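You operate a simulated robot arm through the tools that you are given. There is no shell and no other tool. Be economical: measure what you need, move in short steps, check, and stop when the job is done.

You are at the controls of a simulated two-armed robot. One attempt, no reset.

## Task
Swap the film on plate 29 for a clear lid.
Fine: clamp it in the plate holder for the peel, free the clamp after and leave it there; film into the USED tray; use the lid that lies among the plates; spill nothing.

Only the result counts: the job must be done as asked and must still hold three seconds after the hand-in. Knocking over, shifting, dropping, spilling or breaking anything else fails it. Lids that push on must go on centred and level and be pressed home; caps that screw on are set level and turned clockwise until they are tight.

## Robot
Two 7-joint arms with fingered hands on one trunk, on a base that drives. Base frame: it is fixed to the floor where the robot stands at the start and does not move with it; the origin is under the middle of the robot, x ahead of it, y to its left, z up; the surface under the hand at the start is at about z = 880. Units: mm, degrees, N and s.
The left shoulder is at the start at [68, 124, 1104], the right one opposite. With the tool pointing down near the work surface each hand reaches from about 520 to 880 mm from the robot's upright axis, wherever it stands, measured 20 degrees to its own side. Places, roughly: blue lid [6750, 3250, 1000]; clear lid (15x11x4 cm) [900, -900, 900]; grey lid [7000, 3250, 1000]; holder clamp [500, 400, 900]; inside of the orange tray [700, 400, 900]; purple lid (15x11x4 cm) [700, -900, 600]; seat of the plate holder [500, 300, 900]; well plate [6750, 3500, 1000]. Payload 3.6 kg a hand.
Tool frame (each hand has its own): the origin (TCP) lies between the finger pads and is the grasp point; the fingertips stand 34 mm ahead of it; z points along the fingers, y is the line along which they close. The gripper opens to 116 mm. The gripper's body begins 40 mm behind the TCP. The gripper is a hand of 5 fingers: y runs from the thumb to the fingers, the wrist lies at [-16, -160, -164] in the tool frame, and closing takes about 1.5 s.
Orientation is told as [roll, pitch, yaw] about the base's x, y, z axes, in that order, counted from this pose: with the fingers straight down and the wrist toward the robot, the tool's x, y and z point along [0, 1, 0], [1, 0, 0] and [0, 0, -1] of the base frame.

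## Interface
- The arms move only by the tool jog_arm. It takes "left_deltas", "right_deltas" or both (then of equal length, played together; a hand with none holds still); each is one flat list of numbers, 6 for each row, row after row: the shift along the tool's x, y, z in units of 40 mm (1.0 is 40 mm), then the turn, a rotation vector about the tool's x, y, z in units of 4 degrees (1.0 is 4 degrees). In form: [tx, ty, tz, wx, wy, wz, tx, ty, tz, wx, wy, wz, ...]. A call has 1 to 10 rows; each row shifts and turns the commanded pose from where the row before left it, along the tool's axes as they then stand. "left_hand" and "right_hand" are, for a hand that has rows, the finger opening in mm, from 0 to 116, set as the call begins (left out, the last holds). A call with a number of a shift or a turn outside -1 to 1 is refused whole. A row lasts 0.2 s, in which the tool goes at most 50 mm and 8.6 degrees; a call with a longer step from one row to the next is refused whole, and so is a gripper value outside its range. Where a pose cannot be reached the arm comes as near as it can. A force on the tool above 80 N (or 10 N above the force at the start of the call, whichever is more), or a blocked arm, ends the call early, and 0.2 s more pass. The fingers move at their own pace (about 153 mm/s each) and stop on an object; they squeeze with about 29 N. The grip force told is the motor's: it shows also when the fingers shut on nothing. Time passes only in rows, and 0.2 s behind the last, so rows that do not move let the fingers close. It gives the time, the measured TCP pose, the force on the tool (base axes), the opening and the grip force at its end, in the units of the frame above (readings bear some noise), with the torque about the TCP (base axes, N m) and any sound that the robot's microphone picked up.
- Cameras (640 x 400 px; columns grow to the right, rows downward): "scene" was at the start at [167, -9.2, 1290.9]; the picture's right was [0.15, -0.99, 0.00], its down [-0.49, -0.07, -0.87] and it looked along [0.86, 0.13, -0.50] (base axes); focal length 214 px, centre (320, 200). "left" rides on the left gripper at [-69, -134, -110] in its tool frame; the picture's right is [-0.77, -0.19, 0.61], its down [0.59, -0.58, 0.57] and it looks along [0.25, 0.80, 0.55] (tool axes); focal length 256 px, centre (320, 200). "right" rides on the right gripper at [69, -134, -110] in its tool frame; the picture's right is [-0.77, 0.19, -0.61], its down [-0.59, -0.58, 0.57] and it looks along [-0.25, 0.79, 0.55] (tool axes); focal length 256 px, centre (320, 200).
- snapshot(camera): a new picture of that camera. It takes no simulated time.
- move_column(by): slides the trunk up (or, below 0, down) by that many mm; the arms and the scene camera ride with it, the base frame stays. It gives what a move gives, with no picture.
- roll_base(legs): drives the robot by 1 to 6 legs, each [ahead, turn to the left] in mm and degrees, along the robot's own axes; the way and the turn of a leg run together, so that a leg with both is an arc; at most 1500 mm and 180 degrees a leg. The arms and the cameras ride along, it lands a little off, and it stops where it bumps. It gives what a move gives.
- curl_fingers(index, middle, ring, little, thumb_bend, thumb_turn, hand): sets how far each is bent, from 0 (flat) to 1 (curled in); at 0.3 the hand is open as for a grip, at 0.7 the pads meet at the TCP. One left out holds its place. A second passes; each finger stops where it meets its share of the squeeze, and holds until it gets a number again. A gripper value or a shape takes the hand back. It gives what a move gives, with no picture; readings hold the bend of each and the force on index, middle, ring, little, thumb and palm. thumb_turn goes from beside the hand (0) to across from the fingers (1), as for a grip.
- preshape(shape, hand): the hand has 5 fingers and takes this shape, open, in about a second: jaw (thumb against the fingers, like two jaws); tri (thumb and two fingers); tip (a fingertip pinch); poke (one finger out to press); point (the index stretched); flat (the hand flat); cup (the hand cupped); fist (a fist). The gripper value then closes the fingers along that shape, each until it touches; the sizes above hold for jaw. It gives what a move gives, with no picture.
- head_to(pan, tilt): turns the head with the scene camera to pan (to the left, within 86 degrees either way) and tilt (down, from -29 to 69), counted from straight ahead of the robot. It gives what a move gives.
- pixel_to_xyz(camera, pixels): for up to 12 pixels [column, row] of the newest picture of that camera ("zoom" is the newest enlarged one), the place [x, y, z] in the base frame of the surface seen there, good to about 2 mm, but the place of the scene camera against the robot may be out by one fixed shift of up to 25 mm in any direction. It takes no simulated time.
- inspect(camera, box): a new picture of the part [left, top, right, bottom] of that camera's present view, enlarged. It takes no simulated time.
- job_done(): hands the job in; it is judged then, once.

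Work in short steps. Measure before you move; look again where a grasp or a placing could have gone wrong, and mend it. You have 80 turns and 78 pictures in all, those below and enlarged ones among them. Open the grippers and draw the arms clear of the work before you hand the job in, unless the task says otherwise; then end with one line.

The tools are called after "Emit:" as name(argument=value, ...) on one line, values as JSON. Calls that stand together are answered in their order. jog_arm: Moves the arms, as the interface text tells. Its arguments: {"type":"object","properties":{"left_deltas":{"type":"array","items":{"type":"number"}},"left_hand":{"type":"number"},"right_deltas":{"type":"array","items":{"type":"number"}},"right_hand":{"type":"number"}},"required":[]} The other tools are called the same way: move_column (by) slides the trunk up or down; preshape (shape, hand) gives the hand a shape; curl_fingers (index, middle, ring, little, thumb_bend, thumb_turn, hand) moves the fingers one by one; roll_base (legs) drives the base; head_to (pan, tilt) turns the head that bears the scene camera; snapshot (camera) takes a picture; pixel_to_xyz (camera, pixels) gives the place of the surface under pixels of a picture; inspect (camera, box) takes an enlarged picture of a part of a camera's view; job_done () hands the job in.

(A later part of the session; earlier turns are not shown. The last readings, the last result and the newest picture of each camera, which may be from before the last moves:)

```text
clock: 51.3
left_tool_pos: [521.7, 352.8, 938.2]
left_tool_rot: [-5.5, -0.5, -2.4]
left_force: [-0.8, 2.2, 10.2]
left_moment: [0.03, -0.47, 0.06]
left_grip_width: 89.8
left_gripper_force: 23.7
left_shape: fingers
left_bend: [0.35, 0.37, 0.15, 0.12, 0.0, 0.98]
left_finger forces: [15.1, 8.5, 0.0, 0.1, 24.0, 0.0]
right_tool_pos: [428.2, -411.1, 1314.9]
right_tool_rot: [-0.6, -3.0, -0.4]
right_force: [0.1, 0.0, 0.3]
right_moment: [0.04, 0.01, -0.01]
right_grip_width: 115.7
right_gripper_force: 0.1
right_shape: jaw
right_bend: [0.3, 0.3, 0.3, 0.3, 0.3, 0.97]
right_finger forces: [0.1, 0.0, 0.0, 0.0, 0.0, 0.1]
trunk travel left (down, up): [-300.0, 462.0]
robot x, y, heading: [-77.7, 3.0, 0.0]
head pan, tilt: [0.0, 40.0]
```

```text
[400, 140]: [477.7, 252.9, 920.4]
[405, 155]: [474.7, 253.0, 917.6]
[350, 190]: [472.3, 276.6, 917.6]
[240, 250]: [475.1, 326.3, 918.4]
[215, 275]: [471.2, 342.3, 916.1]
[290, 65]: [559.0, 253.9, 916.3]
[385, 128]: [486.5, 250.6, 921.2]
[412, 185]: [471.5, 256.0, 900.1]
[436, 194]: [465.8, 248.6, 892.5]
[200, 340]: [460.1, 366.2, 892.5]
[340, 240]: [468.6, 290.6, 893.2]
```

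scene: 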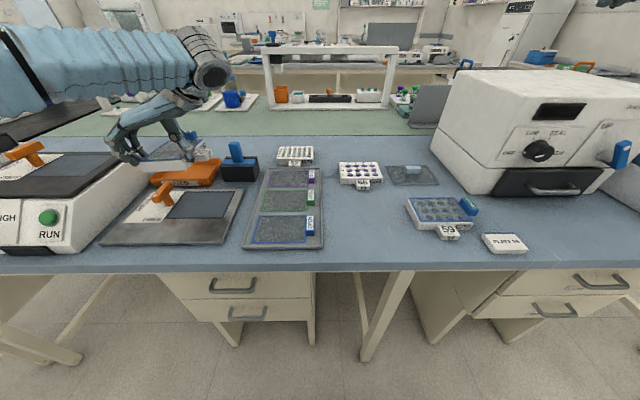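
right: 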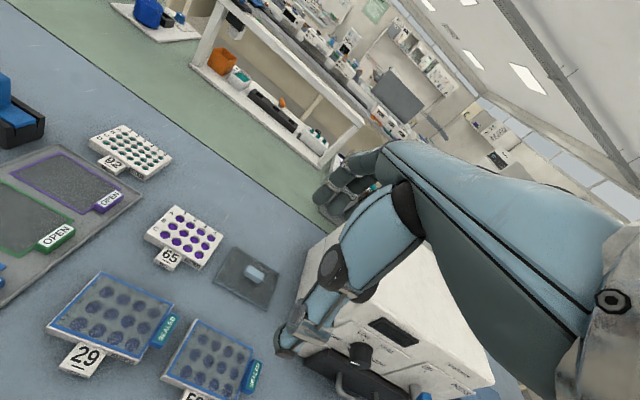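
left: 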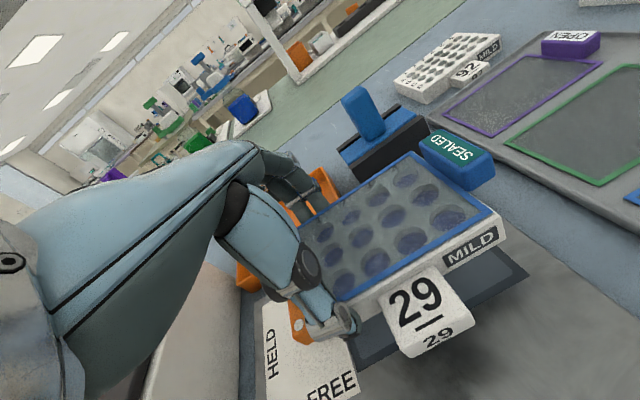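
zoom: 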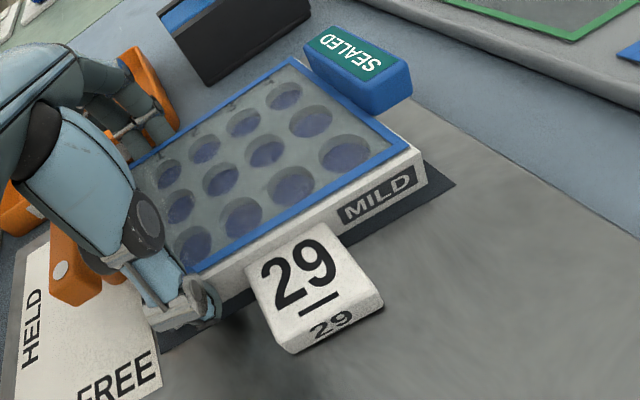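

Resting on the seat with good alignment (near face ≈ 472.5, right edge ≈ 250). I relax thumb (hold at 0) and fingers in small steps.

Emit:
curl_fingers(hand="left", index=0.33, middle=0.35, thumb_bend=0.0)

Emit:
curl_fingers(hand="left", index=0.2, middle=0.2, thumb_bend=0.0)

Emit:
inspect(camera="left", box=[290, 110, 570, 390])

Emit:
pixel_to_xyz(camera="zoom", pixels=[[400, 140], [405, 155], [350, 190], [240, 250], [215, 275], [290, 65], [385, 128], [412, 185], [436, 194], [200, 340], [340, 240], [190, 300]])

```text
clock: 52.3
left_tool_pos: [522.1, 353.7, 934.6]
left_tool_rot: [-5.6, -0.1, -2.4]
left_force: [0.8, 0.6, 0.5]
left_moment: [0.03, 0.02, 0.02]
left_grip_width: 109.8
left_gripper_force: 0.0
left_shape: fingers
left_bend: [0.33, 0.35, 0.15, 0.12, 0.0, 0.99]
left_finger forces: [0.1, 0.0, 0.1, 0.0, 0.0, 0.1]
right_tool_pos: [429.9, -411.5, 1315.3]
right_tool_rot: [-0.5, -2.8, -0.4]
right_force: [-0.3, 0.4, 0.0]
right_moment: [-0.02, 0.0, 0.02]
right_grip_width: 115.8
right_gripper_force: 0.0
right_shape: jaw
right_bend: [0.3, 0.3, 0.3, 0.3, 0.3, 0.97]
right_finger forces: [0.1, 0.0, 0.0, 0.0, 0.0, 0.0]
trunk travel left (down, up): [-300.0, 462.0]
robot x, y, heading: [-72.3, -1.9, -0.3]
head pan, tilt: [0.0, 40.0]
```

```text
clock: 53.3
left_tool_pos: [522.1, 352.5, 935.2]
left_tool_rot: [-5.6, -0.2, -2.5]
left_force: [-7.5, -0.9, 1.1]
left_moment: [0.02, -0.01, 0.07]
left_grip_width: 133.6
left_gripper_force: 3.9
left_shape: fingers
left_bend: [0.2, 0.22, 0.15, 0.12, 0.0, 0.99]
left_finger forces: [0.0, 7.3, 0.1, 0.0, 0.1, 0.0]
right_tool_pos: [429.0, -410.5, 1316.1]
right_tool_rot: [-0.5, -3.0, -0.5]
right_force: [-0.8, -0.4, 0.2]
right_moment: [-0.01, -0.04, 0.0]
right_grip_width: 116.1
right_gripper_force: 0.1
right_shape: jaw
right_bend: [0.3, 0.3, 0.3, 0.3, 0.3, 0.97]
right_finger forces: [0.0, 0.1, 0.0, 0.0, 0.0, 0.0]
trunk travel left (down, up): [-300.0, 462.0]
robot x, y, heading: [-75.5, -2.8, 0.3]
head pan, tilt: [0.0, 40.0]
```

```text
1.43 times, centred on (430, 250) of left
```

zoom: 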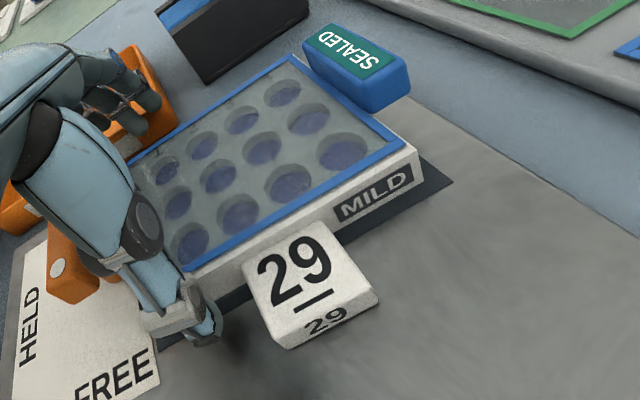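

```text
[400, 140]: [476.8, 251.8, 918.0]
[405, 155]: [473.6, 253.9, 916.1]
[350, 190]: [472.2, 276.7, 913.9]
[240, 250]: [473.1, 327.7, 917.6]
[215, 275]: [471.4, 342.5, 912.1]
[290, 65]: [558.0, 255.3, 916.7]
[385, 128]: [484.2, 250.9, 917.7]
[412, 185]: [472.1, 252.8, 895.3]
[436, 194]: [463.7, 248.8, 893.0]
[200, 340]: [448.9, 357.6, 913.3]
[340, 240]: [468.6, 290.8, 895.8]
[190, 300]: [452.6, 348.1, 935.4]
```

Plate is placed well. The middle finger reads 7 N with −7.5 N in x: it presses outward, perhaps on the tray wall, so I bring index/middle back to 0.29 at once.

Emit:
curl_fingers(hand="left", index=0.28, middle=0.28)

Emit:
jog_arm(left_deltas=[0, -0.1, 0, 0, 0, 0, 0, 0, -0.4, 0, 0, 0, 0, 0, -0.8, 0, 0, 0, 0, 0, -0.9, 0, 0, 0, 0, 0, -0.9, 0, 0, 0, 0, 0, 0, 0, 0, 0])

Emit:
snapshot(camera="left")

Emit:
inspect(camera="scene", box=[80, 120, 280, 260])

```text
clock: 54.3
left_tool_pos: [522.0, 353.4, 935.3]
left_tool_rot: [-5.6, -0.1, -2.4]
left_force: [0.0, 0.0, -0.5]
left_moment: [0.03, -0.04, -0.01]
left_grip_width: 118.4
left_gripper_force: 0.0
left_shape: fingers
left_bend: [0.28, 0.28, 0.15, 0.12, 0.0, 0.99]
left_finger forces: [0.0, 0.0, 0.0, 0.1, 0.0, 0.0]
right_tool_pos: [429.4, -410.5, 1314.6]
right_tool_rot: [-0.5, -2.9, -0.5]
right_force: [0.0, -0.6, 0.7]
right_moment: [0.03, 0.01, -0.01]
right_grip_width: 116.2
right_gripper_force: 0.1
right_shape: jaw
right_bend: [0.3, 0.3, 0.3, 0.3, 0.3, 0.97]
right_finger forces: [0.0, 0.1, 0.1, 0.0, 0.1, 0.1]
trunk travel left (down, up): [-300.0, 462.0]
robot x, y, heading: [-76.5, 0.7, -0.1]
head pan, tilt: [0.0, 40.0]
```

```text
clock: 55.7
left_tool_pos: [518.6, 364.2, 1054.7]
left_tool_rot: [-5.6, -0.1, -2.4]
left_force: [-0.6, -0.5, -0.2]
left_moment: [-0.03, 0.03, 0.01]
left_grip_width: 118.0
left_gripper_force: 0.1
left_shape: fingers
left_bend: [0.28, 0.28, 0.15, 0.12, 0.0, 0.99]
left_finger forces: [0.0, 0.0, 0.1, 0.0, 0.0, 0.0]
right_tool_pos: [429.9, -410.6, 1316.3]
right_tool_rot: [-0.5, -2.8, -0.5]
right_force: [0.4, 0.4, 0.8]
right_moment: [0.0, 0.02, -0.01]
right_grip_width: 116.0
right_gripper_force: 0.1
right_shape: jaw
right_bend: [0.3, 0.3, 0.3, 0.3, 0.3, 0.97]
right_finger forces: [0.0, 0.1, 0.0, 0.0, 0.1, 0.1]
trunk travel left (down, up): [-300.0, 462.0]
robot x, y, heading: [-75.3, -3.4, -0.0]
head pan, tilt: [0.0, 40.0]
```

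```text
34 pictures are left
```

left: 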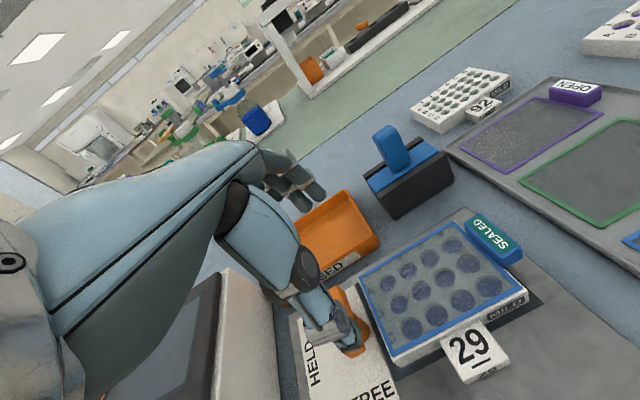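

```text
2.86 times, centred on (180, 190) of scene
```

zoom: 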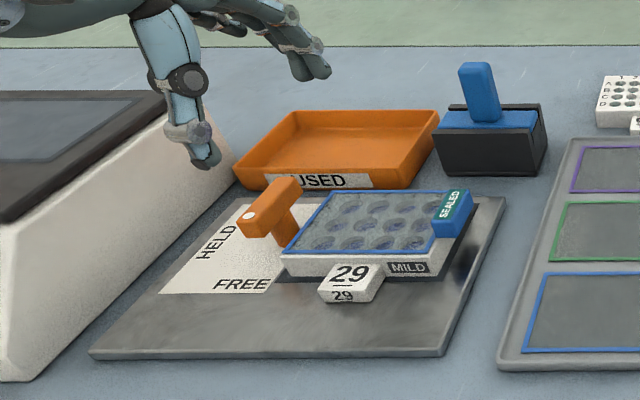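

Plate is well seated; the tray looks unmoved. I measure the clamp bar and machine edge from the left view and scene for the next grip.

Emit:
pixel_to_xyz(camera="zoom", pixels=[[285, 182], [262, 205], [250, 222], [300, 183], [272, 238], [285, 225], [230, 160], [160, 100], [235, 185], [360, 180], [265, 195], [290, 200]])

Emit:
pixel_to_xyz(camera="left", pixels=[[362, 340], [358, 353], [340, 298], [338, 290], [360, 330], [240, 300], [262, 350], [228, 330], [230, 275], [375, 245], [330, 262], [362, 322]])

```text
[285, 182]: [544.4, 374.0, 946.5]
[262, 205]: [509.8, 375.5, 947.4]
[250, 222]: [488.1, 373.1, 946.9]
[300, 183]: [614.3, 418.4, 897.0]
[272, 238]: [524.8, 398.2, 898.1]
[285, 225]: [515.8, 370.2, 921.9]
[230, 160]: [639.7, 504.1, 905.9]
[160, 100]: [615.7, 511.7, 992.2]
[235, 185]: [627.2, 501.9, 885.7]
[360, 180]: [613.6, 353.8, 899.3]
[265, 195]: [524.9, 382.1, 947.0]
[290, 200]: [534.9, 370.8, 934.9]
```

```text
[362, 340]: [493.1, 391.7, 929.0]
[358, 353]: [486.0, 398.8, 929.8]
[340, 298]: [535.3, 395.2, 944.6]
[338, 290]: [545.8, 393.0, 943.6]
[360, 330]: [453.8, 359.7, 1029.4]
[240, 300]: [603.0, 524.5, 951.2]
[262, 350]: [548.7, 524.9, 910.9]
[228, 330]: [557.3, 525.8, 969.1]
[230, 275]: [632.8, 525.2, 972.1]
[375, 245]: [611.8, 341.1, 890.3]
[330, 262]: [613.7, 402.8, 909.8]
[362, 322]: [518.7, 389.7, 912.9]
```

Clamp bar: centre ≈ (517, 395), x 486…548, y 388…402, z ≈ 928…944; machine face is at y 525. Hand is empty at z 1055; I level it, set opening 44 and yaw to +90°.

Emit:
jog_arm(left_deltas=[0, 0, 0, 0, 0.7, 0, 0, 0, 0, 0, 0.7, 0, 0, 0, 0, 0, 0, -1, 0, 0, 0, 0, 0, -1, 0, 0, 0, 0, 0, -1, 0, 0, 0, 0, 0, -1, 0, 0, 0, 0, 0, -1, 0, 0, 0, 0, 0, -1, 0, 0, 0, 0, 0, -1, 0, 0, 0, 0, 0, -1], left_hand=44)

Emit:
jog_arm(left_deltas=[0, 0, 0, 0, 0, -1, 0, 0, 0, 0, 0, -1, 0, 0, 0, 0, 0, -1, 0, 0, 0, 0, 0, -1, 0, 0, 0, 0, 0, -1, 0, 0, 0, 0, 0, -1, 0, 0, 0, 0, 0, -1, 0, 0, 0, 0, 0, -1, 0, 0, 0, 0, 0, -1, 0, 0, 0, 0, 0, -1])

Emit:
jog_arm(left_deltas=[0, 0, 0, 0, 0, -1, 0, 0, 0, 0, 0, -1, 0, 0, 0, 0, 0, -1, 0, 0, 0, 0, 0, -1, 0, 0, 0, 0, 0, -1, 0, 0, 0, 0, 0, -0.1, 0, 0, 0, 0, 0, 0])

```text
clock: 57.9
left_tool_pos: [518.6, 363.5, 1055.4]
left_tool_rot: [0.1, -0.2, 29.7]
left_force: [-0.3, 0.1, -0.7]
left_moment: [-0.03, -0.01, -0.01]
left_grip_width: 44.4
left_gripper_force: 0.0
left_shape: jaw
left_bend: [0.46, 0.5, 0.65, 0.64, 0.69, 1.0]
left_finger forces: [0.1, 0.0, 0.0, 0.0, 0.0, 0.0]
right_tool_pos: [428.8, -411.4, 1315.2]
right_tool_rot: [-0.6, -2.9, -0.6]
right_force: [-0.5, 0.4, -0.9]
right_moment: [-0.03, 0.03, 0.01]
right_grip_width: 115.8
right_gripper_force: 0.1
right_shape: jaw
right_bend: [0.3, 0.3, 0.3, 0.3, 0.3, 0.97]
right_finger forces: [0.0, 0.1, 0.1, 0.0, 0.0, 0.1]
trunk travel left (down, up): [-300.0, 462.0]
robot x, y, heading: [-76.9, -1.0, 0.1]
head pan, tilt: [0.0, 40.0]
```

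```text
clock: 60.1
left_tool_pos: [518.5, 365.1, 1054.3]
left_tool_rot: [-0.2, -0.2, 69.7]
left_force: [0.5, -0.1, 0.9]
left_moment: [0.03, 0.0, -0.06]
left_grip_width: 44.1
left_gripper_force: 0.1
left_shape: jaw
left_bend: [0.46, 0.5, 0.65, 0.64, 0.69, 1.0]
left_finger forces: [0.0, 0.1, 0.0, 0.0, 0.0, 0.0]
right_tool_pos: [430.2, -410.2, 1314.9]
right_tool_rot: [-0.5, -2.8, -0.5]
right_force: [1.0, 0.4, -0.5]
right_moment: [0.04, -0.02, 0.0]
right_grip_width: 115.9
right_gripper_force: 0.1
right_shape: jaw
right_bend: [0.3, 0.3, 0.3, 0.3, 0.3, 0.97]
right_finger forces: [0.0, 0.1, 0.0, 0.1, 0.1, 0.1]
trunk travel left (down, up): [-300.0, 462.0]
robot x, y, heading: [-77.7, 0.5, 0.0]
head pan, tilt: [0.0, 40.0]
```

```text
clock: 61.7
left_tool_pos: [518.8, 365.5, 1054.8]
left_tool_rot: [-0.1, 0.0, 90.0]
left_force: [0.1, 0.4, -0.1]
left_moment: [0.0, 0.01, 0.05]
left_grip_width: 44.3
left_gripper_force: 0.1
left_shape: jaw
left_bend: [0.46, 0.5, 0.65, 0.64, 0.69, 1.0]
left_finger forces: [0.1, 0.0, 0.1, 0.0, 0.0, 0.0]
right_tool_pos: [430.0, -411.3, 1315.0]
right_tool_rot: [-0.5, -2.9, -0.5]
right_force: [0.1, 0.0, 0.7]
right_moment: [-0.01, 0.02, 0.01]
right_grip_width: 116.0
right_gripper_force: 0.0
right_shape: jaw
right_bend: [0.3, 0.3, 0.3, 0.3, 0.3, 0.97]
right_finger forces: [0.0, 0.1, 0.0, 0.1, 0.0, 0.0]
trunk travel left (down, up): [-300.0, 462.0]
robot x, y, heading: [-73.2, -0.6, -0.0]
head pan, tilt: [0.0, 40.0]
```

At 44 mm the ring/little curl in too far, so I set all fingers to equal bend 0.4, shift +30 mm in y over the bar, and lower to z ≈ 985 for a look.

Emit:
curl_fingers(hand="left", index=0.4, middle=0.4, ring=0.4, little=0.4, thumb_bend=0.45)

Emit:
jog_arm(left_deltas=[0.05, 0.74, 0, 0, 0, 0, 0, 0, 0.6, 0, 0, 0, 0, 0, 0.6, 0, 0, 0, 0, 0, 0.5, 0, 0, 0, 0, 0, 0, 0, 0, 0])

Emit:
inspect(camera="scene", box=[80, 120, 280, 260])

Emit:
snapshot(camera="left")

```text
clock: 62.7
left_tool_pos: [518.6, 364.1, 1053.0]
left_tool_rot: [-0.1, 0.1, 90.1]
left_force: [-0.7, 0.0, -0.1]
left_moment: [-0.02, -0.01, 0.01]
left_grip_width: 81.0
left_gripper_force: 0.1
left_shape: fingers
left_bend: [0.4, 0.4, 0.4, 0.4, 0.45, 1.0]
left_finger forces: [0.0, 0.1, 0.0, 0.1, 0.0, 0.0]
right_tool_pos: [429.6, -411.2, 1315.2]
right_tool_rot: [-0.5, -2.9, -0.6]
right_force: [0.3, 0.3, -0.4]
right_moment: [0.0, 0.01, 0.02]
right_grip_width: 116.0
right_gripper_force: 0.1
right_shape: jaw
right_bend: [0.3, 0.3, 0.3, 0.3, 0.3, 0.97]
right_finger forces: [0.0, 0.1, 0.0, 0.1, 0.0, 0.0]
trunk travel left (down, up): [-300.0, 462.0]
robot x, y, heading: [-73.3, 0.2, 0.0]
head pan, tilt: [0.0, 40.0]
```

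```text
clock: 63.9
left_tool_pos: [516.5, 394.7, 986.0]
left_tool_rot: [-0.1, 0.1, 90.0]
left_force: [-0.6, 0.5, -0.2]
left_moment: [0.01, 0.0, -0.04]
left_grip_width: 81.0
left_gripper_force: 0.0
left_shape: fingers
left_bend: [0.4, 0.4, 0.4, 0.4, 0.45, 1.0]
left_finger forces: [0.0, 0.0, 0.0, 0.1, 0.0, 0.0]
right_tool_pos: [429.9, -412.0, 1315.8]
right_tool_rot: [-0.6, -2.9, -0.5]
right_force: [0.8, -0.3, 0.5]
right_moment: [0.04, -0.03, 0.01]
right_grip_width: 115.9
right_gripper_force: 0.0
right_shape: jaw
right_bend: [0.3, 0.3, 0.3, 0.3, 0.3, 0.97]
right_finger forces: [0.1, 0.0, 0.0, 0.1, 0.0, 0.0]
trunk travel left (down, up): [-300.0, 462.0]
robot x, y, heading: [-70.6, 0.3, -0.3]
head pan, tilt: [0.0, 40.0]
```

```text
2.86 times, centred on (180, 190) of scene
```

zoom: 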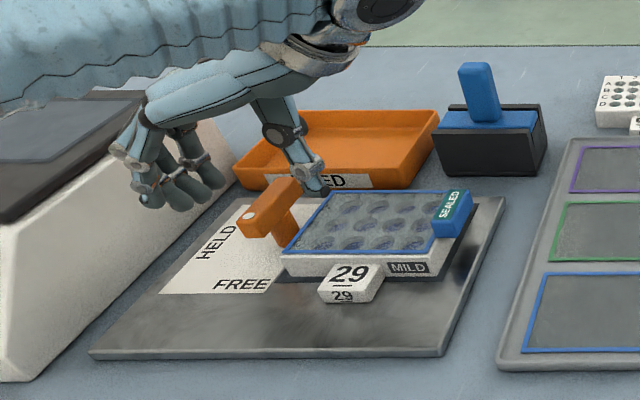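

```text
31 pictures are left
```

left: 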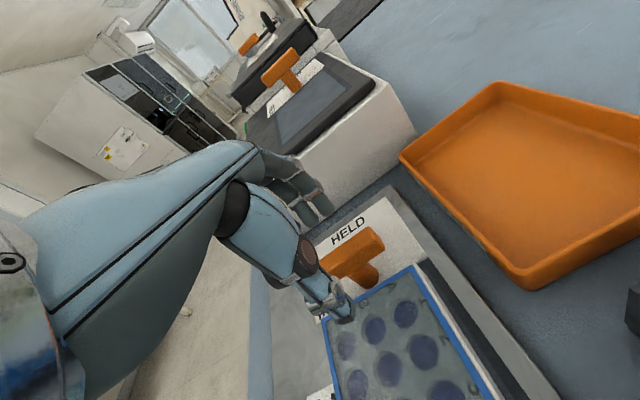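

The bar lies between thumb and fingers. I lower 25 mm (fingertips ≈ 927, above the film at 919) and close all fingers.

Emit:
jog_arm(left_deltas=[0, 0, 0.35, 0, 0, 0, 0, 0, 0.28, 0, 0, 0, 0, 0, 0, 0, 0, 0])

Emit:
curl_fingers(hand="left", index=0.75, middle=0.75, ring=0.75, little=0.75, thumb_bend=0.75)

Emit:
inspect(camera="left", box=[240, 140, 500, 400])

```text
clock: 64.7
left_tool_pos: [517.3, 393.0, 959.2]
left_tool_rot: [-0.1, 0.1, 90.0]
left_force: [-0.1, -0.1, -0.9]
left_moment: [-0.03, 0.01, 0.03]
left_grip_width: 81.2
left_gripper_force: 0.0
left_shape: fingers
left_bend: [0.4, 0.4, 0.4, 0.4, 0.45, 1.0]
left_finger forces: [0.0, 0.0, 0.0, 0.1, 0.0, 0.1]
right_tool_pos: [428.9, -411.2, 1314.9]
right_tool_rot: [-0.5, -2.9, -0.5]
right_force: [0.1, 0.1, 0.8]
right_moment: [0.0, -0.02, -0.03]
right_grip_width: 115.9
right_gripper_force: 0.0
right_shape: jaw
right_bend: [0.3, 0.3, 0.3, 0.3, 0.3, 0.97]
right_finger forces: [0.0, 0.1, 0.0, 0.1, 0.1, 0.0]
trunk travel left (down, up): [-300.0, 462.0]
robot x, y, heading: [-74.3, 0.9, -0.2]
head pan, tilt: [0.0, 40.0]
```

```text
clock: 65.7
left_tool_pos: [515.6, 398.8, 960.3]
left_tool_rot: [-0.1, -0.1, 90.2]
left_force: [1.4, 24.9, 0.7]
left_moment: [0.59, -0.13, -0.49]
left_grip_width: 14.3
left_gripper_force: 30.2
left_shape: fingers
left_bend: [0.63, 0.64, 0.64, 0.75, 0.67, 1.0]
left_finger forces: [13.9, 13.5, 14.3, 0.0, 17.7, 0.0]
right_tool_pos: [430.2, -407.3, 1316.7]
right_tool_rot: [-0.7, -2.8, -0.5]
right_force: [-0.5, 0.9, 0.7]
right_moment: [0.04, -0.05, 0.02]
right_grip_width: 116.1
right_gripper_force: 0.1
right_shape: jaw
right_bend: [0.3, 0.3, 0.3, 0.3, 0.3, 0.97]
right_finger forces: [0.0, 0.0, 0.0, 0.1, 0.1, 0.0]
trunk travel left (down, up): [-300.0, 462.0]
robot x, y, heading: [-76.4, 0.7, 0.0]
head pan, tilt: [0.0, 40.0]
```

```text
1.54 times, centred on (370, 270) of left
```

zoom: 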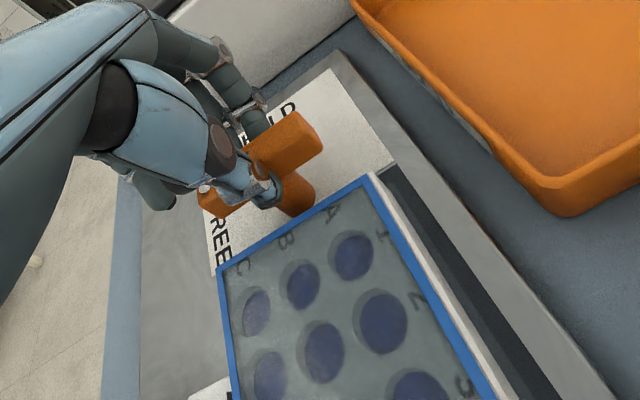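

The bar is gripped (14 mm). I ease +4 mm in y to centre and start turning clockwise (tool z +) 36°.

Emit:
jog_arm(left_deltas=[0, 0.1, 0, 0, 0, 0, 0, 0, 0, 0, 0, 1, 0, 0, 0, 0, 0, 1, 0, 0, 0, 0, 0, 1, 0, 0, 0, 0, 0, 1, 0, 0, 0, 0, 0, 1, 0, 0, 0, 0, 0, 1, 0, 0, 0, 0, 0, 1, 0, 0, 0, 0, 0, 1, 0, 0, 0, 0, 0, 0])

Emit:
inspect(camera="left", box=[240, 140, 500, 400])

```text
clock: 67.9
left_tool_pos: [516.3, 400.9, 959.9]
left_tool_rot: [0.0, -0.1, 57.9]
left_force: [-7.7, 14.6, -6.9]
left_moment: [0.29, 0.19, 0.05]
left_grip_width: 15.3
left_gripper_force: 26.9
left_shape: fingers
left_bend: [0.63, 0.66, 0.67, 0.75, 0.67, 0.99]
left_finger forces: [16.2, 10.1, 6.2, 0.1, 21.2, 0.1]
right_tool_pos: [428.8, -408.4, 1316.2]
right_tool_rot: [-0.7, -3.0, -0.4]
right_force: [0.4, 0.0, 0.3]
right_moment: [-0.03, -0.01, 0.02]
right_grip_width: 115.9
right_gripper_force: 0.0
right_shape: jaw
right_bend: [0.3, 0.3, 0.3, 0.3, 0.3, 0.97]
right_finger forces: [0.0, 0.0, 0.0, 0.0, 0.1, 0.1]
trunk travel left (down, up): [-300.0, 462.0]
robot x, y, heading: [-74.2, 1.1, 0.3]
head pan, tilt: [0.0, 40.0]
```

```text
1.54 times, centred on (370, 270) of left
```

zoom: 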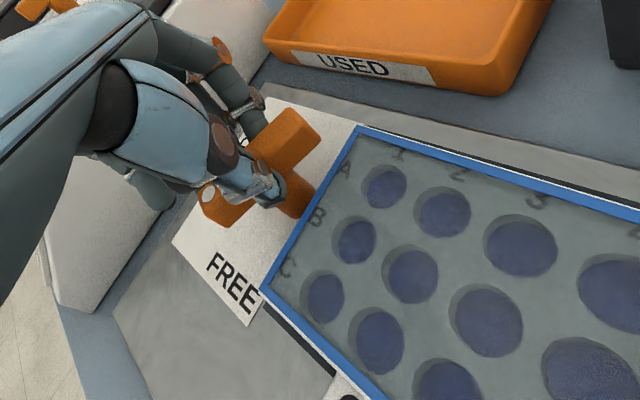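

The bar turns with the hand. I continue clockwise.

Emit:
jog_arm(left_deltas=[0, 0, 0, 0, 0, 1, 0, 0, 0, 0, 0, 1, 0, 0, 0, 0, 0, 1, 0, 0, 0, 0, 0, 1, 0, 0, 0, 0, 0, 1, 0, 0, 0, 0, 0, 1, 0, 0, 0, 0, 0, 1, 0, 0, 0, 0, 0, 1, 0, 0, 0, 0, 0, 1, 0, 0, 0, 0, 0, 0])

Emit:
jog_arm(left_deltas=[0, 0, 0, 0, 0, 1, 0, 0, 0, 0, 0, 1, 0, 0, 0, 0, 0, 1, 0, 0, 0, 0, 0, 1, 0, 0, 0, 0, 0, 1, 0, 0, 0, 0, 0, 0.8, 0, 0, 0, 0, 0, 0])

Emit:
inspect(camera="scene", box=[80, 120, 280, 260])

Emit:
inspect(camera="left", box=[240, 140, 500, 400])

```text
clock: 70.1
left_tool_pos: [517.3, 402.2, 959.9]
left_tool_rot: [0.0, -0.2, 22.1]
left_force: [-0.1, 23.8, 0.2]
left_moment: [0.62, 0.04, 0.04]
left_grip_width: 15.1
left_gripper_force: 28.7
left_shape: fingers
left_bend: [0.63, 0.66, 0.67, 0.75, 0.67, 0.99]
left_finger forces: [15.5, 13.2, 7.4, 0.0, 21.8, 0.0]
right_tool_pos: [431.0, -407.7, 1317.6]
right_tool_rot: [-0.7, -2.9, -0.4]
right_force: [-1.0, -1.1, 0.3]
right_moment: [-0.03, 0.0, 0.0]
right_grip_width: 115.8
right_gripper_force: 0.0
right_shape: jaw
right_bend: [0.3, 0.3, 0.3, 0.3, 0.3, 0.97]
right_finger forces: [0.0, 0.1, 0.1, 0.0, 0.1, 0.1]
trunk travel left (down, up): [-300.0, 462.0]
robot x, y, heading: [-75.9, -1.7, 0.3]
head pan, tilt: [0.0, 40.0]
```

```text
clock: 71.7
left_tool_pos: [517.8, 402.8, 960.1]
left_tool_rot: [-0.1, -0.2, -1.1]
left_force: [7.7, 24.9, 2.5]
left_moment: [0.62, -0.16, 0.0]
left_grip_width: 15.1
left_gripper_force: 28.6
left_shape: fingers
left_bend: [0.63, 0.66, 0.67, 0.75, 0.67, 1.0]
left_finger forces: [14.5, 12.7, 8.1, 0.0, 22.9, 0.1]
right_tool_pos: [431.2, -406.4, 1315.7]
right_tool_rot: [-0.7, -2.9, -0.5]
right_force: [-0.3, 0.1, -0.6]
right_moment: [-0.02, 0.01, -0.02]
right_grip_width: 115.8
right_gripper_force: 0.1
right_shape: jaw
right_bend: [0.3, 0.3, 0.3, 0.3, 0.3, 0.97]
right_finger forces: [0.0, 0.0, 0.0, 0.1, 0.0, 0.1]
trunk travel left (down, up): [-300.0, 462.0]
robot x, y, heading: [-73.4, 1.6, 0.0]
head pan, tilt: [0.0, 40.0]
```

```text
2.86 times, centred on (180, 190) of scene
```

zoom: 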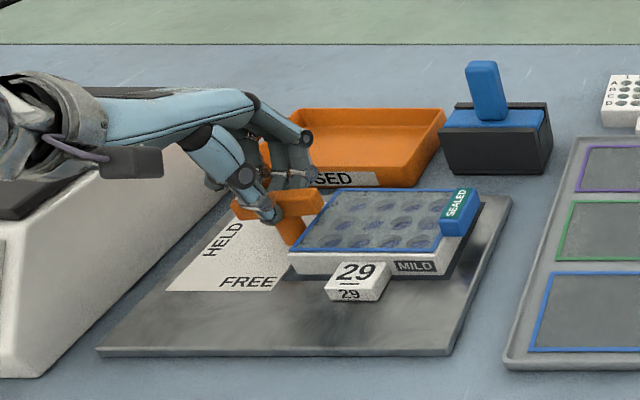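

```text
1.54 times, centred on (370, 270) of left
```

zoom: 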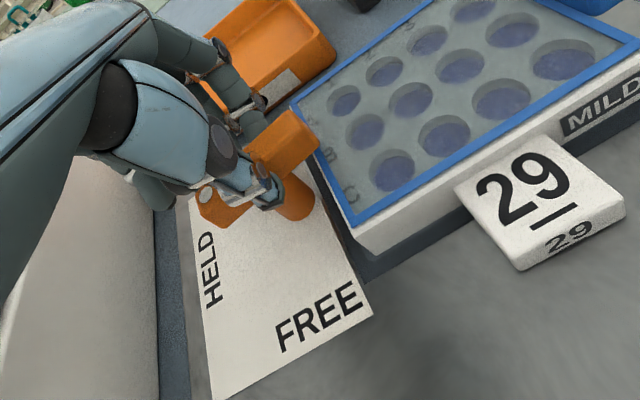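

The bar now points along y with the dot toward HELD. I open the fingers and rise.

Emit:
curl_fingers(hand="left", index=0.4, middle=0.4, ring=0.4, little=0.4, thumb_bend=0.45)

Emit:
jog_arm(left_deltas=[0, 0, -0.3, 0, 0, 0, 0, 0, -0.8, 0, 0, 0, 0, 0, -0.9, 0, 0, 0, 0, 0, -0.9, 0, 0, 0, 0, 0, 0, 0, 0, 0])

Emit:
inspect(camera="scene", box=[80, 120, 280, 260])

```text
clock: 72.7
left_tool_pos: [517.6, 398.6, 961.3]
left_tool_rot: [-0.1, -0.1, -1.2]
left_force: [0.8, -0.3, -0.4]
left_moment: [-0.01, -0.01, 0.02]
left_grip_width: 81.1
left_gripper_force: 0.0
left_shape: fingers
left_bend: [0.4, 0.4, 0.4, 0.4, 0.45, 1.0]
left_finger forces: [0.1, 0.0, 0.1, 0.0, 0.0, 0.1]
right_tool_pos: [429.6, -411.7, 1316.0]
right_tool_rot: [-0.5, -2.9, -0.4]
right_force: [0.6, 0.6, -0.9]
right_moment: [0.01, 0.0, 0.0]
right_grip_width: 115.9
right_gripper_force: 0.0
right_shape: jaw
right_bend: [0.3, 0.3, 0.3, 0.3, 0.3, 0.97]
right_finger forces: [0.0, 0.1, 0.1, 0.0, 0.0, 0.0]
trunk travel left (down, up): [-300.0, 462.0]
robot x, y, heading: [-73.0, -1.2, -0.2]
head pan, tilt: [0.0, 40.0]
```

```text
clock: 73.9
left_tool_pos: [515.9, 398.7, 1078.3]
left_tool_rot: [0.1, -0.1, -1.2]
left_force: [0.4, 0.2, 0.4]
left_moment: [-0.04, 0.0, -0.03]
left_grip_width: 81.0
left_gripper_force: 0.2
left_shape: fingers
left_bend: [0.4, 0.4, 0.4, 0.4, 0.45, 1.0]
left_finger forces: [0.1, 0.1, 0.1, 0.0, 0.1, 0.0]
right_tool_pos: [430.7, -412.0, 1315.1]
right_tool_rot: [-0.6, -2.8, -0.5]
right_force: [0.3, 0.7, -0.4]
right_moment: [0.03, 0.0, 0.02]
right_grip_width: 116.1
right_gripper_force: 0.0
right_shape: jaw
right_bend: [0.3, 0.3, 0.3, 0.3, 0.3, 0.97]
right_finger forces: [0.1, 0.0, 0.0, 0.0, 0.0, 0.0]
trunk travel left (down, up): [-300.0, 462.0]
robot x, y, heading: [-77.0, 1.0, -0.0]
head pan, tilt: [0.0, 40.0]
```

```text
2.86 times, centred on (180, 190) of scene
```

zoom: 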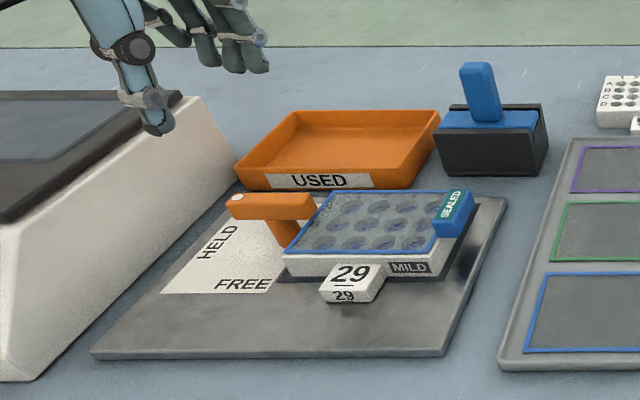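

Clamp shows HELD with the plate still centred. Next the tab: I measure it in this zoom (add ≈ +18.5 in y, −3.5 in z).

Emit:
pixel_to_xyz(camera="zoom", pixels=[[450, 192], [468, 192], [436, 218], [450, 222], [440, 228], [453, 207], [470, 205], [460, 225], [236, 200], [310, 200], [428, 245], [320, 195]])

Emit:
jog_arm(left_deltas=[-0.9, -0.02, 0, 0, 0, 0, -1, -0.02, 0, 0, 0, 0, -1, -0.02, 0, 0, 0, 0, -1, -0.02, 0, 0, 0, 0, 0, 0, 0, 0, 0, -1, 0, 0, 0, 0, 0, -1, 0, 0, 0, 0, 0, -1, 0, 0, 0, 0, 0, -1, 0, 0, 0, 0, 0, -1, 0, 0, 0, 0, 0, -1])

Emit:
jog_arm(left_deltas=[0, 0, 0, 0, 0, -1, 0, 0, 0, 0, 0, -1, 0, 0, 0, 0, 0, -1, 0, 0, 0, 0, 0, -1, 0, 0, 0, 0, 0, -1, 0, 0, 0, 0, 0, -1, 0, 0, 0, 0, 0, -1, 0, 0, 0, 0, 0, -1, 0, 0, 0, 0, 0, -1, 0, 0, 0, 0, 0, -1])

Emit:
jog_arm(left_deltas=[0, 0, 0, 0, 0, -1, 0, 0, 0, 0, 0, -1, 0, 0, 0, 0, 0, -1, 0, 0, 0, 0, 0, -1, 0, 0, 0, 0, 0, -1, 0, 0, 0, 0, 0, -1, 0, 0, 0, 0, 0, -0.8, 0, 0, 0, 0, 0, 0])

Emit:
snapshot(camera="left")

```text
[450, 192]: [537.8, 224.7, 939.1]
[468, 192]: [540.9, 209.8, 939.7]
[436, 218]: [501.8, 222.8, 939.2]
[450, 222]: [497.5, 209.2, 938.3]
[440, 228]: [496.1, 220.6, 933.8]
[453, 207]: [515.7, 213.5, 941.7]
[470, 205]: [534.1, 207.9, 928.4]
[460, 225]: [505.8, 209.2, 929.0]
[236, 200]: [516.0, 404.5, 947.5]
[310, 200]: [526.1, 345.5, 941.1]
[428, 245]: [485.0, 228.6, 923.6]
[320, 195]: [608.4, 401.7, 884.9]
```

```text
clock: 76.1
left_tool_pos: [510.7, 241.1, 1076.7]
left_tool_rot: [0.0, 0.0, 22.8]
left_force: [-0.4, -0.4, 0.0]
left_moment: [-0.01, 0.01, -0.01]
left_grip_width: 81.3
left_gripper_force: 0.1
left_shape: fingers
left_bend: [0.4, 0.4, 0.4, 0.4, 0.45, 1.0]
left_finger forces: [0.0, 0.1, 0.1, 0.0, 0.1, 0.0]
right_tool_pos: [429.2, -412.3, 1315.0]
right_tool_rot: [-0.5, -3.0, -0.5]
right_force: [-0.1, -0.2, -0.2]
right_moment: [0.01, 0.03, 0.0]
right_grip_width: 115.8
right_gripper_force: 0.2
right_shape: jaw
right_bend: [0.3, 0.3, 0.3, 0.3, 0.3, 0.97]
right_finger forces: [0.0, 0.0, 0.0, 0.0, 0.1, 0.1]
trunk travel left (down, up): [-300.0, 462.0]
robot x, y, heading: [-73.3, 1.9, -0.1]
head pan, tilt: [0.0, 40.0]
```

```text
clock: 78.3
left_tool_pos: [510.2, 242.0, 1077.8]
left_tool_rot: [-0.1, 0.0, 62.7]
left_force: [-1.1, -0.4, 0.2]
left_moment: [0.02, 0.01, -0.01]
left_grip_width: 81.1
left_gripper_force: 0.1
left_shape: fingers
left_bend: [0.4, 0.4, 0.4, 0.4, 0.45, 1.0]
left_finger forces: [0.0, 0.0, 0.1, 0.0, 0.0, 0.1]
right_tool_pos: [429.9, -412.6, 1315.0]
right_tool_rot: [-0.5, -2.9, -0.5]
right_force: [-1.0, 0.2, 1.0]
right_moment: [-0.01, -0.02, -0.01]
right_grip_width: 116.0
right_gripper_force: 0.2
right_shape: jaw
right_bend: [0.3, 0.3, 0.3, 0.3, 0.3, 0.97]
right_finger forces: [0.0, 0.0, 0.1, 0.1, 0.0, 0.0]
trunk travel left (down, up): [-300.0, 462.0]
robot x, y, heading: [-74.1, -3.4, 0.1]
head pan, tilt: [0.0, 40.0]
```

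```text
clock: 80.1
left_tool_pos: [511.4, 242.2, 1075.8]
left_tool_rot: [-0.1, 0.0, 90.0]
left_force: [0.8, 0.3, 0.2]
left_moment: [-0.02, 0.01, -0.01]
left_grip_width: 81.1
left_gripper_force: 0.0
left_shape: fingers
left_bend: [0.4, 0.4, 0.4, 0.4, 0.45, 1.0]
left_finger forces: [0.1, 0.0, 0.1, 0.1, 0.0, 0.1]
right_tool_pos: [430.0, -411.9, 1316.0]
right_tool_rot: [-0.5, -2.9, -0.5]
right_force: [0.1, -0.3, -0.1]
right_moment: [0.01, 0.0, 0.0]
right_grip_width: 116.3
right_gripper_force: 0.1
right_shape: jaw
right_bend: [0.3, 0.3, 0.3, 0.3, 0.3, 0.97]
right_finger forces: [0.1, 0.0, 0.1, 0.0, 0.0, 0.0]
trunk travel left (down, up): [-300.0, 462.0]
robot x, y, heading: [-76.7, 1.6, 0.1]
head pan, tilt: [0.0, 40.0]
```

```text
25 pictures are left
```

left: 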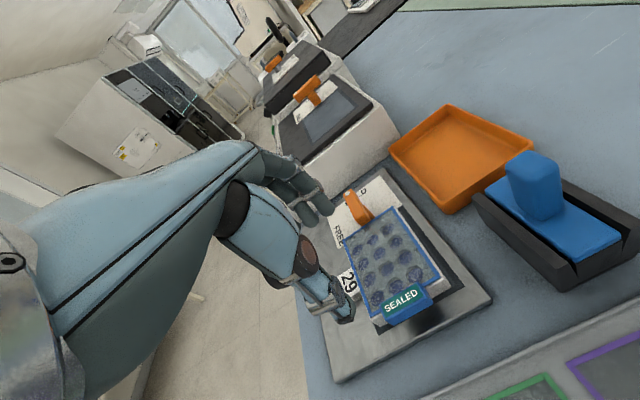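

I measure the tab in this left view to confirm.

Emit:
pixel_to_xyz(camera="left", pixels=[[405, 300], [386, 306], [425, 292], [408, 306], [402, 293], [390, 318], [428, 300], [405, 318], [375, 258], [360, 215]])

```text
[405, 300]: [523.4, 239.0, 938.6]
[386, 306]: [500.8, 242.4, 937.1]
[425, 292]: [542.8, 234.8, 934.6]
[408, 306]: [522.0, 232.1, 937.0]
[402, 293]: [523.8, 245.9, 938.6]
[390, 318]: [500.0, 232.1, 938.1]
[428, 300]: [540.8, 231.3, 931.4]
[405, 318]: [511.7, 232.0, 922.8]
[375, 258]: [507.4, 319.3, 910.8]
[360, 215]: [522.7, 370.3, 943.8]
```

Tab centre ≈ (520.5, 238.5), width y 231…246, top 937. I move over it and lower to z ≈ 960.

Emit:
jog_arm(left_deltas=[-0.22, -0.08, 0.4, 0, 0, 0, 0, 0, 0.8, 0, 0, 0, 0, 0, 0.8, 0, 0, 0, 0, 0, 0.6, 0, 0, 0, 0, 0, 0.3, 0, 0, 0, 0, 0, 0, 0, 0, 0])

Emit:
inspect(camera="left", box=[260, 160, 500, 360])

```text
clock: 81.5
left_tool_pos: [519.9, 239.1, 960.4]
left_tool_rot: [-0.1, 0.1, 90.0]
left_force: [0.4, 0.0, -0.1]
left_moment: [0.0, -0.01, 0.01]
left_grip_width: 81.1
left_gripper_force: 0.2
left_shape: fingers
left_bend: [0.4, 0.4, 0.4, 0.4, 0.45, 1.0]
left_finger forces: [0.1, 0.0, 0.0, 0.0, 0.0, 0.0]
right_tool_pos: [430.0, -411.7, 1316.0]
right_tool_rot: [-0.6, -2.9, -0.5]
right_force: [-0.2, -1.4, -0.1]
right_moment: [0.0, 0.02, 0.0]
right_grip_width: 116.4
right_gripper_force: 0.1
right_shape: jaw
right_bend: [0.3, 0.3, 0.3, 0.3, 0.3, 0.97]
right_finger forces: [0.0, 0.1, 0.0, 0.1, 0.0, 0.0]
trunk travel left (down, up): [-300.0, 462.0]
robot x, y, heading: [-76.4, 1.6, -0.2]
head pan, tilt: [0.0, 40.0]
```

```text
2.00 times, centred on (380, 260) of left
```

zoom: 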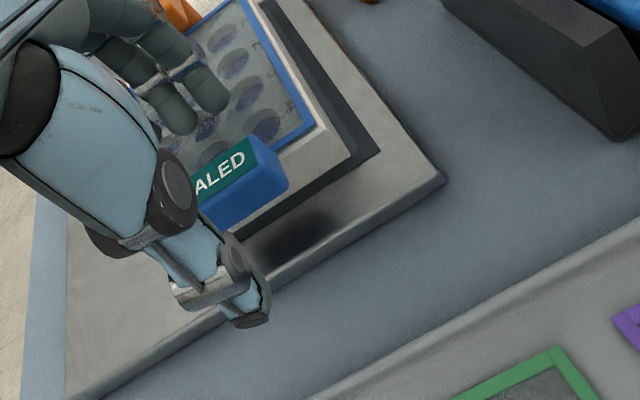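

Tab sits between thumb and fingers. I close thumb, middle and ring on it, keeping index and little open.

Emit:
curl_fingers(hand="left", middle=0.72, ring=0.72, thumb_bend=0.72)

Emit:
inspect(camera="left", box=[260, 160, 500, 360])

```text
clock: 82.5
left_tool_pos: [520.3, 240.0, 960.3]
left_tool_rot: [0.0, 0.1, 90.0]
left_force: [-1.2, 5.1, -3.2]
left_moment: [0.05, -0.12, -0.47]
left_grip_width: 52.4
left_gripper_force: 18.5
left_shape: fingers
left_bend: [0.4, 0.65, 0.66, 0.4, 0.66, 1.0]
left_finger forces: [0.0, 11.1, 10.4, 0.1, 15.9, 0.1]
right_tool_pos: [431.7, -410.9, 1315.2]
right_tool_rot: [-0.5, -2.9, -0.4]
right_force: [0.4, -0.1, -0.8]
right_moment: [0.0, 0.02, -0.01]
right_grip_width: 116.1
right_gripper_force: 0.0
right_shape: jaw
right_bend: [0.3, 0.3, 0.3, 0.3, 0.3, 0.97]
right_finger forces: [0.0, 0.0, 0.0, 0.0, 0.1, 0.1]
trunk travel left (down, up): [-300.0, 462.0]
robot x, y, heading: [-74.2, -0.9, 0.1]
head pan, tilt: [0.0, 40.0]
```

```text
2.00 times, centred on (380, 260) of left
```

zoom: 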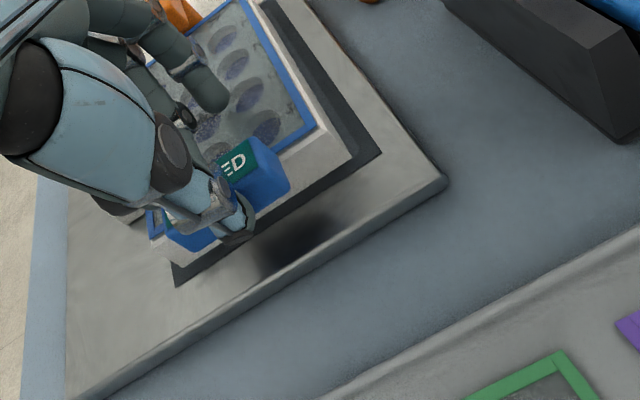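

Tab held with ~16 N. I start the peel slowly: up with a little +y (over the plate).

Emit:
jog_arm(left_deltas=[0, 0.02, -0.06, 0, 0, 0, 0, 0.04, -0.08, 0, 0, 0, 0, 0.04, -0.08, 0, 0, 0, 0, 0.05, -0.08, 0, 0, 0, 0, 0.05, -0.08, 0, 0, 0, 0, 0.05, -0.08, 0, 0, 0, 0, 0, 0, 0, 0, 0])

Emit:
inspect(camera="left", box=[260, 160, 500, 360])

```text
clock: 84.1
left_tool_pos: [519.8, 250.2, 978.4]
left_tool_rot: [-0.1, 0.0, 90.1]
left_force: [-0.5, 0.2, -0.7]
left_moment: [-0.1, -0.03, -0.04]
left_grip_width: 49.3
left_gripper_force: 15.0
left_shape: fingers
left_bend: [0.4, 0.66, 0.71, 0.4, 0.68, 0.98]
left_finger forces: [0.0, 12.3, 2.5, 0.1, 15.0, 0.0]
right_tool_pos: [430.3, -411.9, 1315.8]
right_tool_rot: [-0.5, -3.0, -0.4]
right_force: [0.3, 0.4, -0.4]
right_moment: [-0.02, 0.0, -0.01]
right_grip_width: 115.9
right_gripper_force: 0.1
right_shape: jaw
right_bend: [0.3, 0.3, 0.3, 0.3, 0.3, 0.97]
right_finger forces: [0.1, 0.1, 0.0, 0.0, 0.0, 0.0]
trunk travel left (down, up): [-300.0, 462.0]
robot x, y, heading: [-74.0, -0.4, -0.2]
head pan, tilt: [0.0, 40.0]
```

```text
2.00 times, centred on (380, 260) of left
```

zoom: 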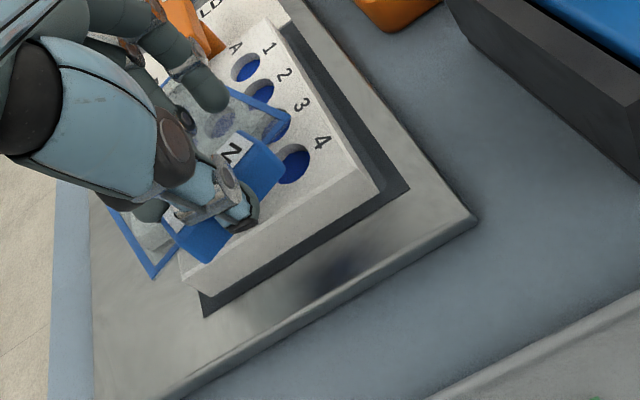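

The film has come off in one piece and hangs from the tab (slightly turned in the grip); wells are open. I lift straight up gently and look.

Emit:
jog_arm(left_deltas=[0, 0, -0.2, 0, 0, 0, 0, 0, -0.3, 0, 0, 0, 0, 0, -0.4, 0, 0, 0, 0, 0, -0.4, 0, 0, 0, 0, 0, -0.4, 0, 0, 0, 0, 0, -0.4, 0, 0, 0, 0, 0, -0.3, 0, 0, 0, 0, 0, 0, 0, 0, 0])

Emit:
inspect(camera="scene", box=[60, 80, 300, 260])

Emit:
snapshot(camera="left")

```text
clock: 85.9
left_tool_pos: [518.8, 248.6, 1075.8]
left_tool_rot: [-0.1, 0.0, 90.0]
left_force: [0.6, -0.6, 1.1]
left_moment: [-0.02, -0.01, 0.04]
left_grip_width: 49.4
left_gripper_force: 14.9
left_shape: fingers
left_bend: [0.4, 0.66, 0.71, 0.4, 0.68, 0.98]
left_finger forces: [0.0, 13.1, 2.0, 0.0, 15.2, 0.0]
right_tool_pos: [430.8, -410.6, 1316.0]
right_tool_rot: [-0.6, -2.9, -0.5]
right_force: [-0.1, 0.3, -1.0]
right_moment: [-0.01, 0.02, 0.02]
right_grip_width: 116.0
right_gripper_force: 0.0
right_shape: jaw
right_bend: [0.3, 0.3, 0.3, 0.3, 0.3, 0.97]
right_finger forces: [0.1, 0.1, 0.1, 0.0, 0.0, 0.0]
trunk travel left (down, up): [-300.0, 462.0]
robot x, y, heading: [-75.6, 1.0, -0.1]
head pan, tilt: [0.0, 40.0]
```

```text
2.22 times, centred on (180, 170) of scene
```

zoom: 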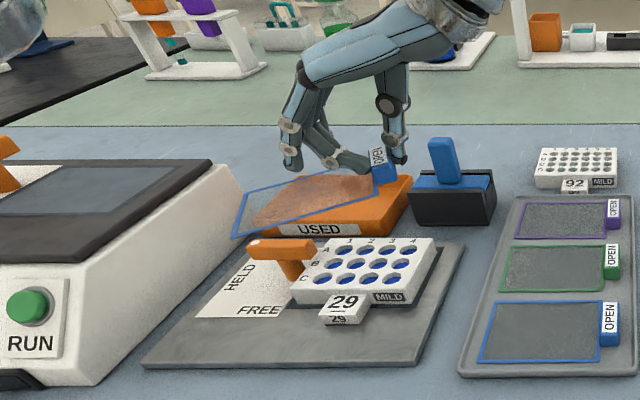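

```text
20 pictures are left
```

left: 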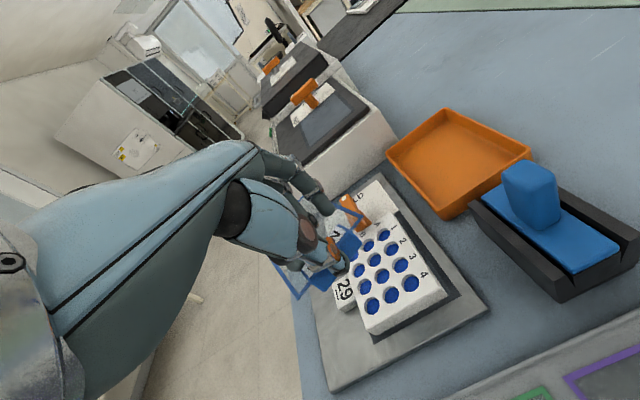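

I measure the held film's corners in the scene zoom—and tray's inside—before moving it. (Need the zoom to be the newest scene enlargement, which it is.)

Emit:
pixel_to_xyz(camera="zoom", pixels=[[240, 196], [234, 236], [372, 193], [300, 217], [372, 174], [383, 172], [300, 182], [240, 215], [275, 190], [340, 230], [385, 225], [395, 180]])

```text
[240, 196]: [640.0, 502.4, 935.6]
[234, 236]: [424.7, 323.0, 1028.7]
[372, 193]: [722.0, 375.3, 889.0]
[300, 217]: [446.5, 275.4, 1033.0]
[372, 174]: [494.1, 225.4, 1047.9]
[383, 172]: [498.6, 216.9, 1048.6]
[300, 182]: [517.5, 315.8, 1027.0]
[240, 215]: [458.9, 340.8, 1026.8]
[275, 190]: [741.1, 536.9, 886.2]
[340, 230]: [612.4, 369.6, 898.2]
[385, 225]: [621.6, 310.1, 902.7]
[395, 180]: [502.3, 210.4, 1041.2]
```

I measure the blue block, its handle, and the tray in the left view, to check hand clearance for the placing.

Emit:
pixel_to_xyz(camera="left", pixels=[[510, 165], [550, 165], [515, 180], [475, 195], [530, 165], [395, 158], [448, 112], [528, 155], [448, 212], [445, 165], [412, 160], [505, 158]])

```text
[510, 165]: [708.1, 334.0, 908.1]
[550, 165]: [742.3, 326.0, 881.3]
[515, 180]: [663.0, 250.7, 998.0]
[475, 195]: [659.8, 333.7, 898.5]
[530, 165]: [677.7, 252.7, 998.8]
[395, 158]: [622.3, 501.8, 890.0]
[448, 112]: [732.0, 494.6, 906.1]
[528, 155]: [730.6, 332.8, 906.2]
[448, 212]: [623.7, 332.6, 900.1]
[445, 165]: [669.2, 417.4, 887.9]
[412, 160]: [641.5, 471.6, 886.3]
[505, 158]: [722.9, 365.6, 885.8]
```

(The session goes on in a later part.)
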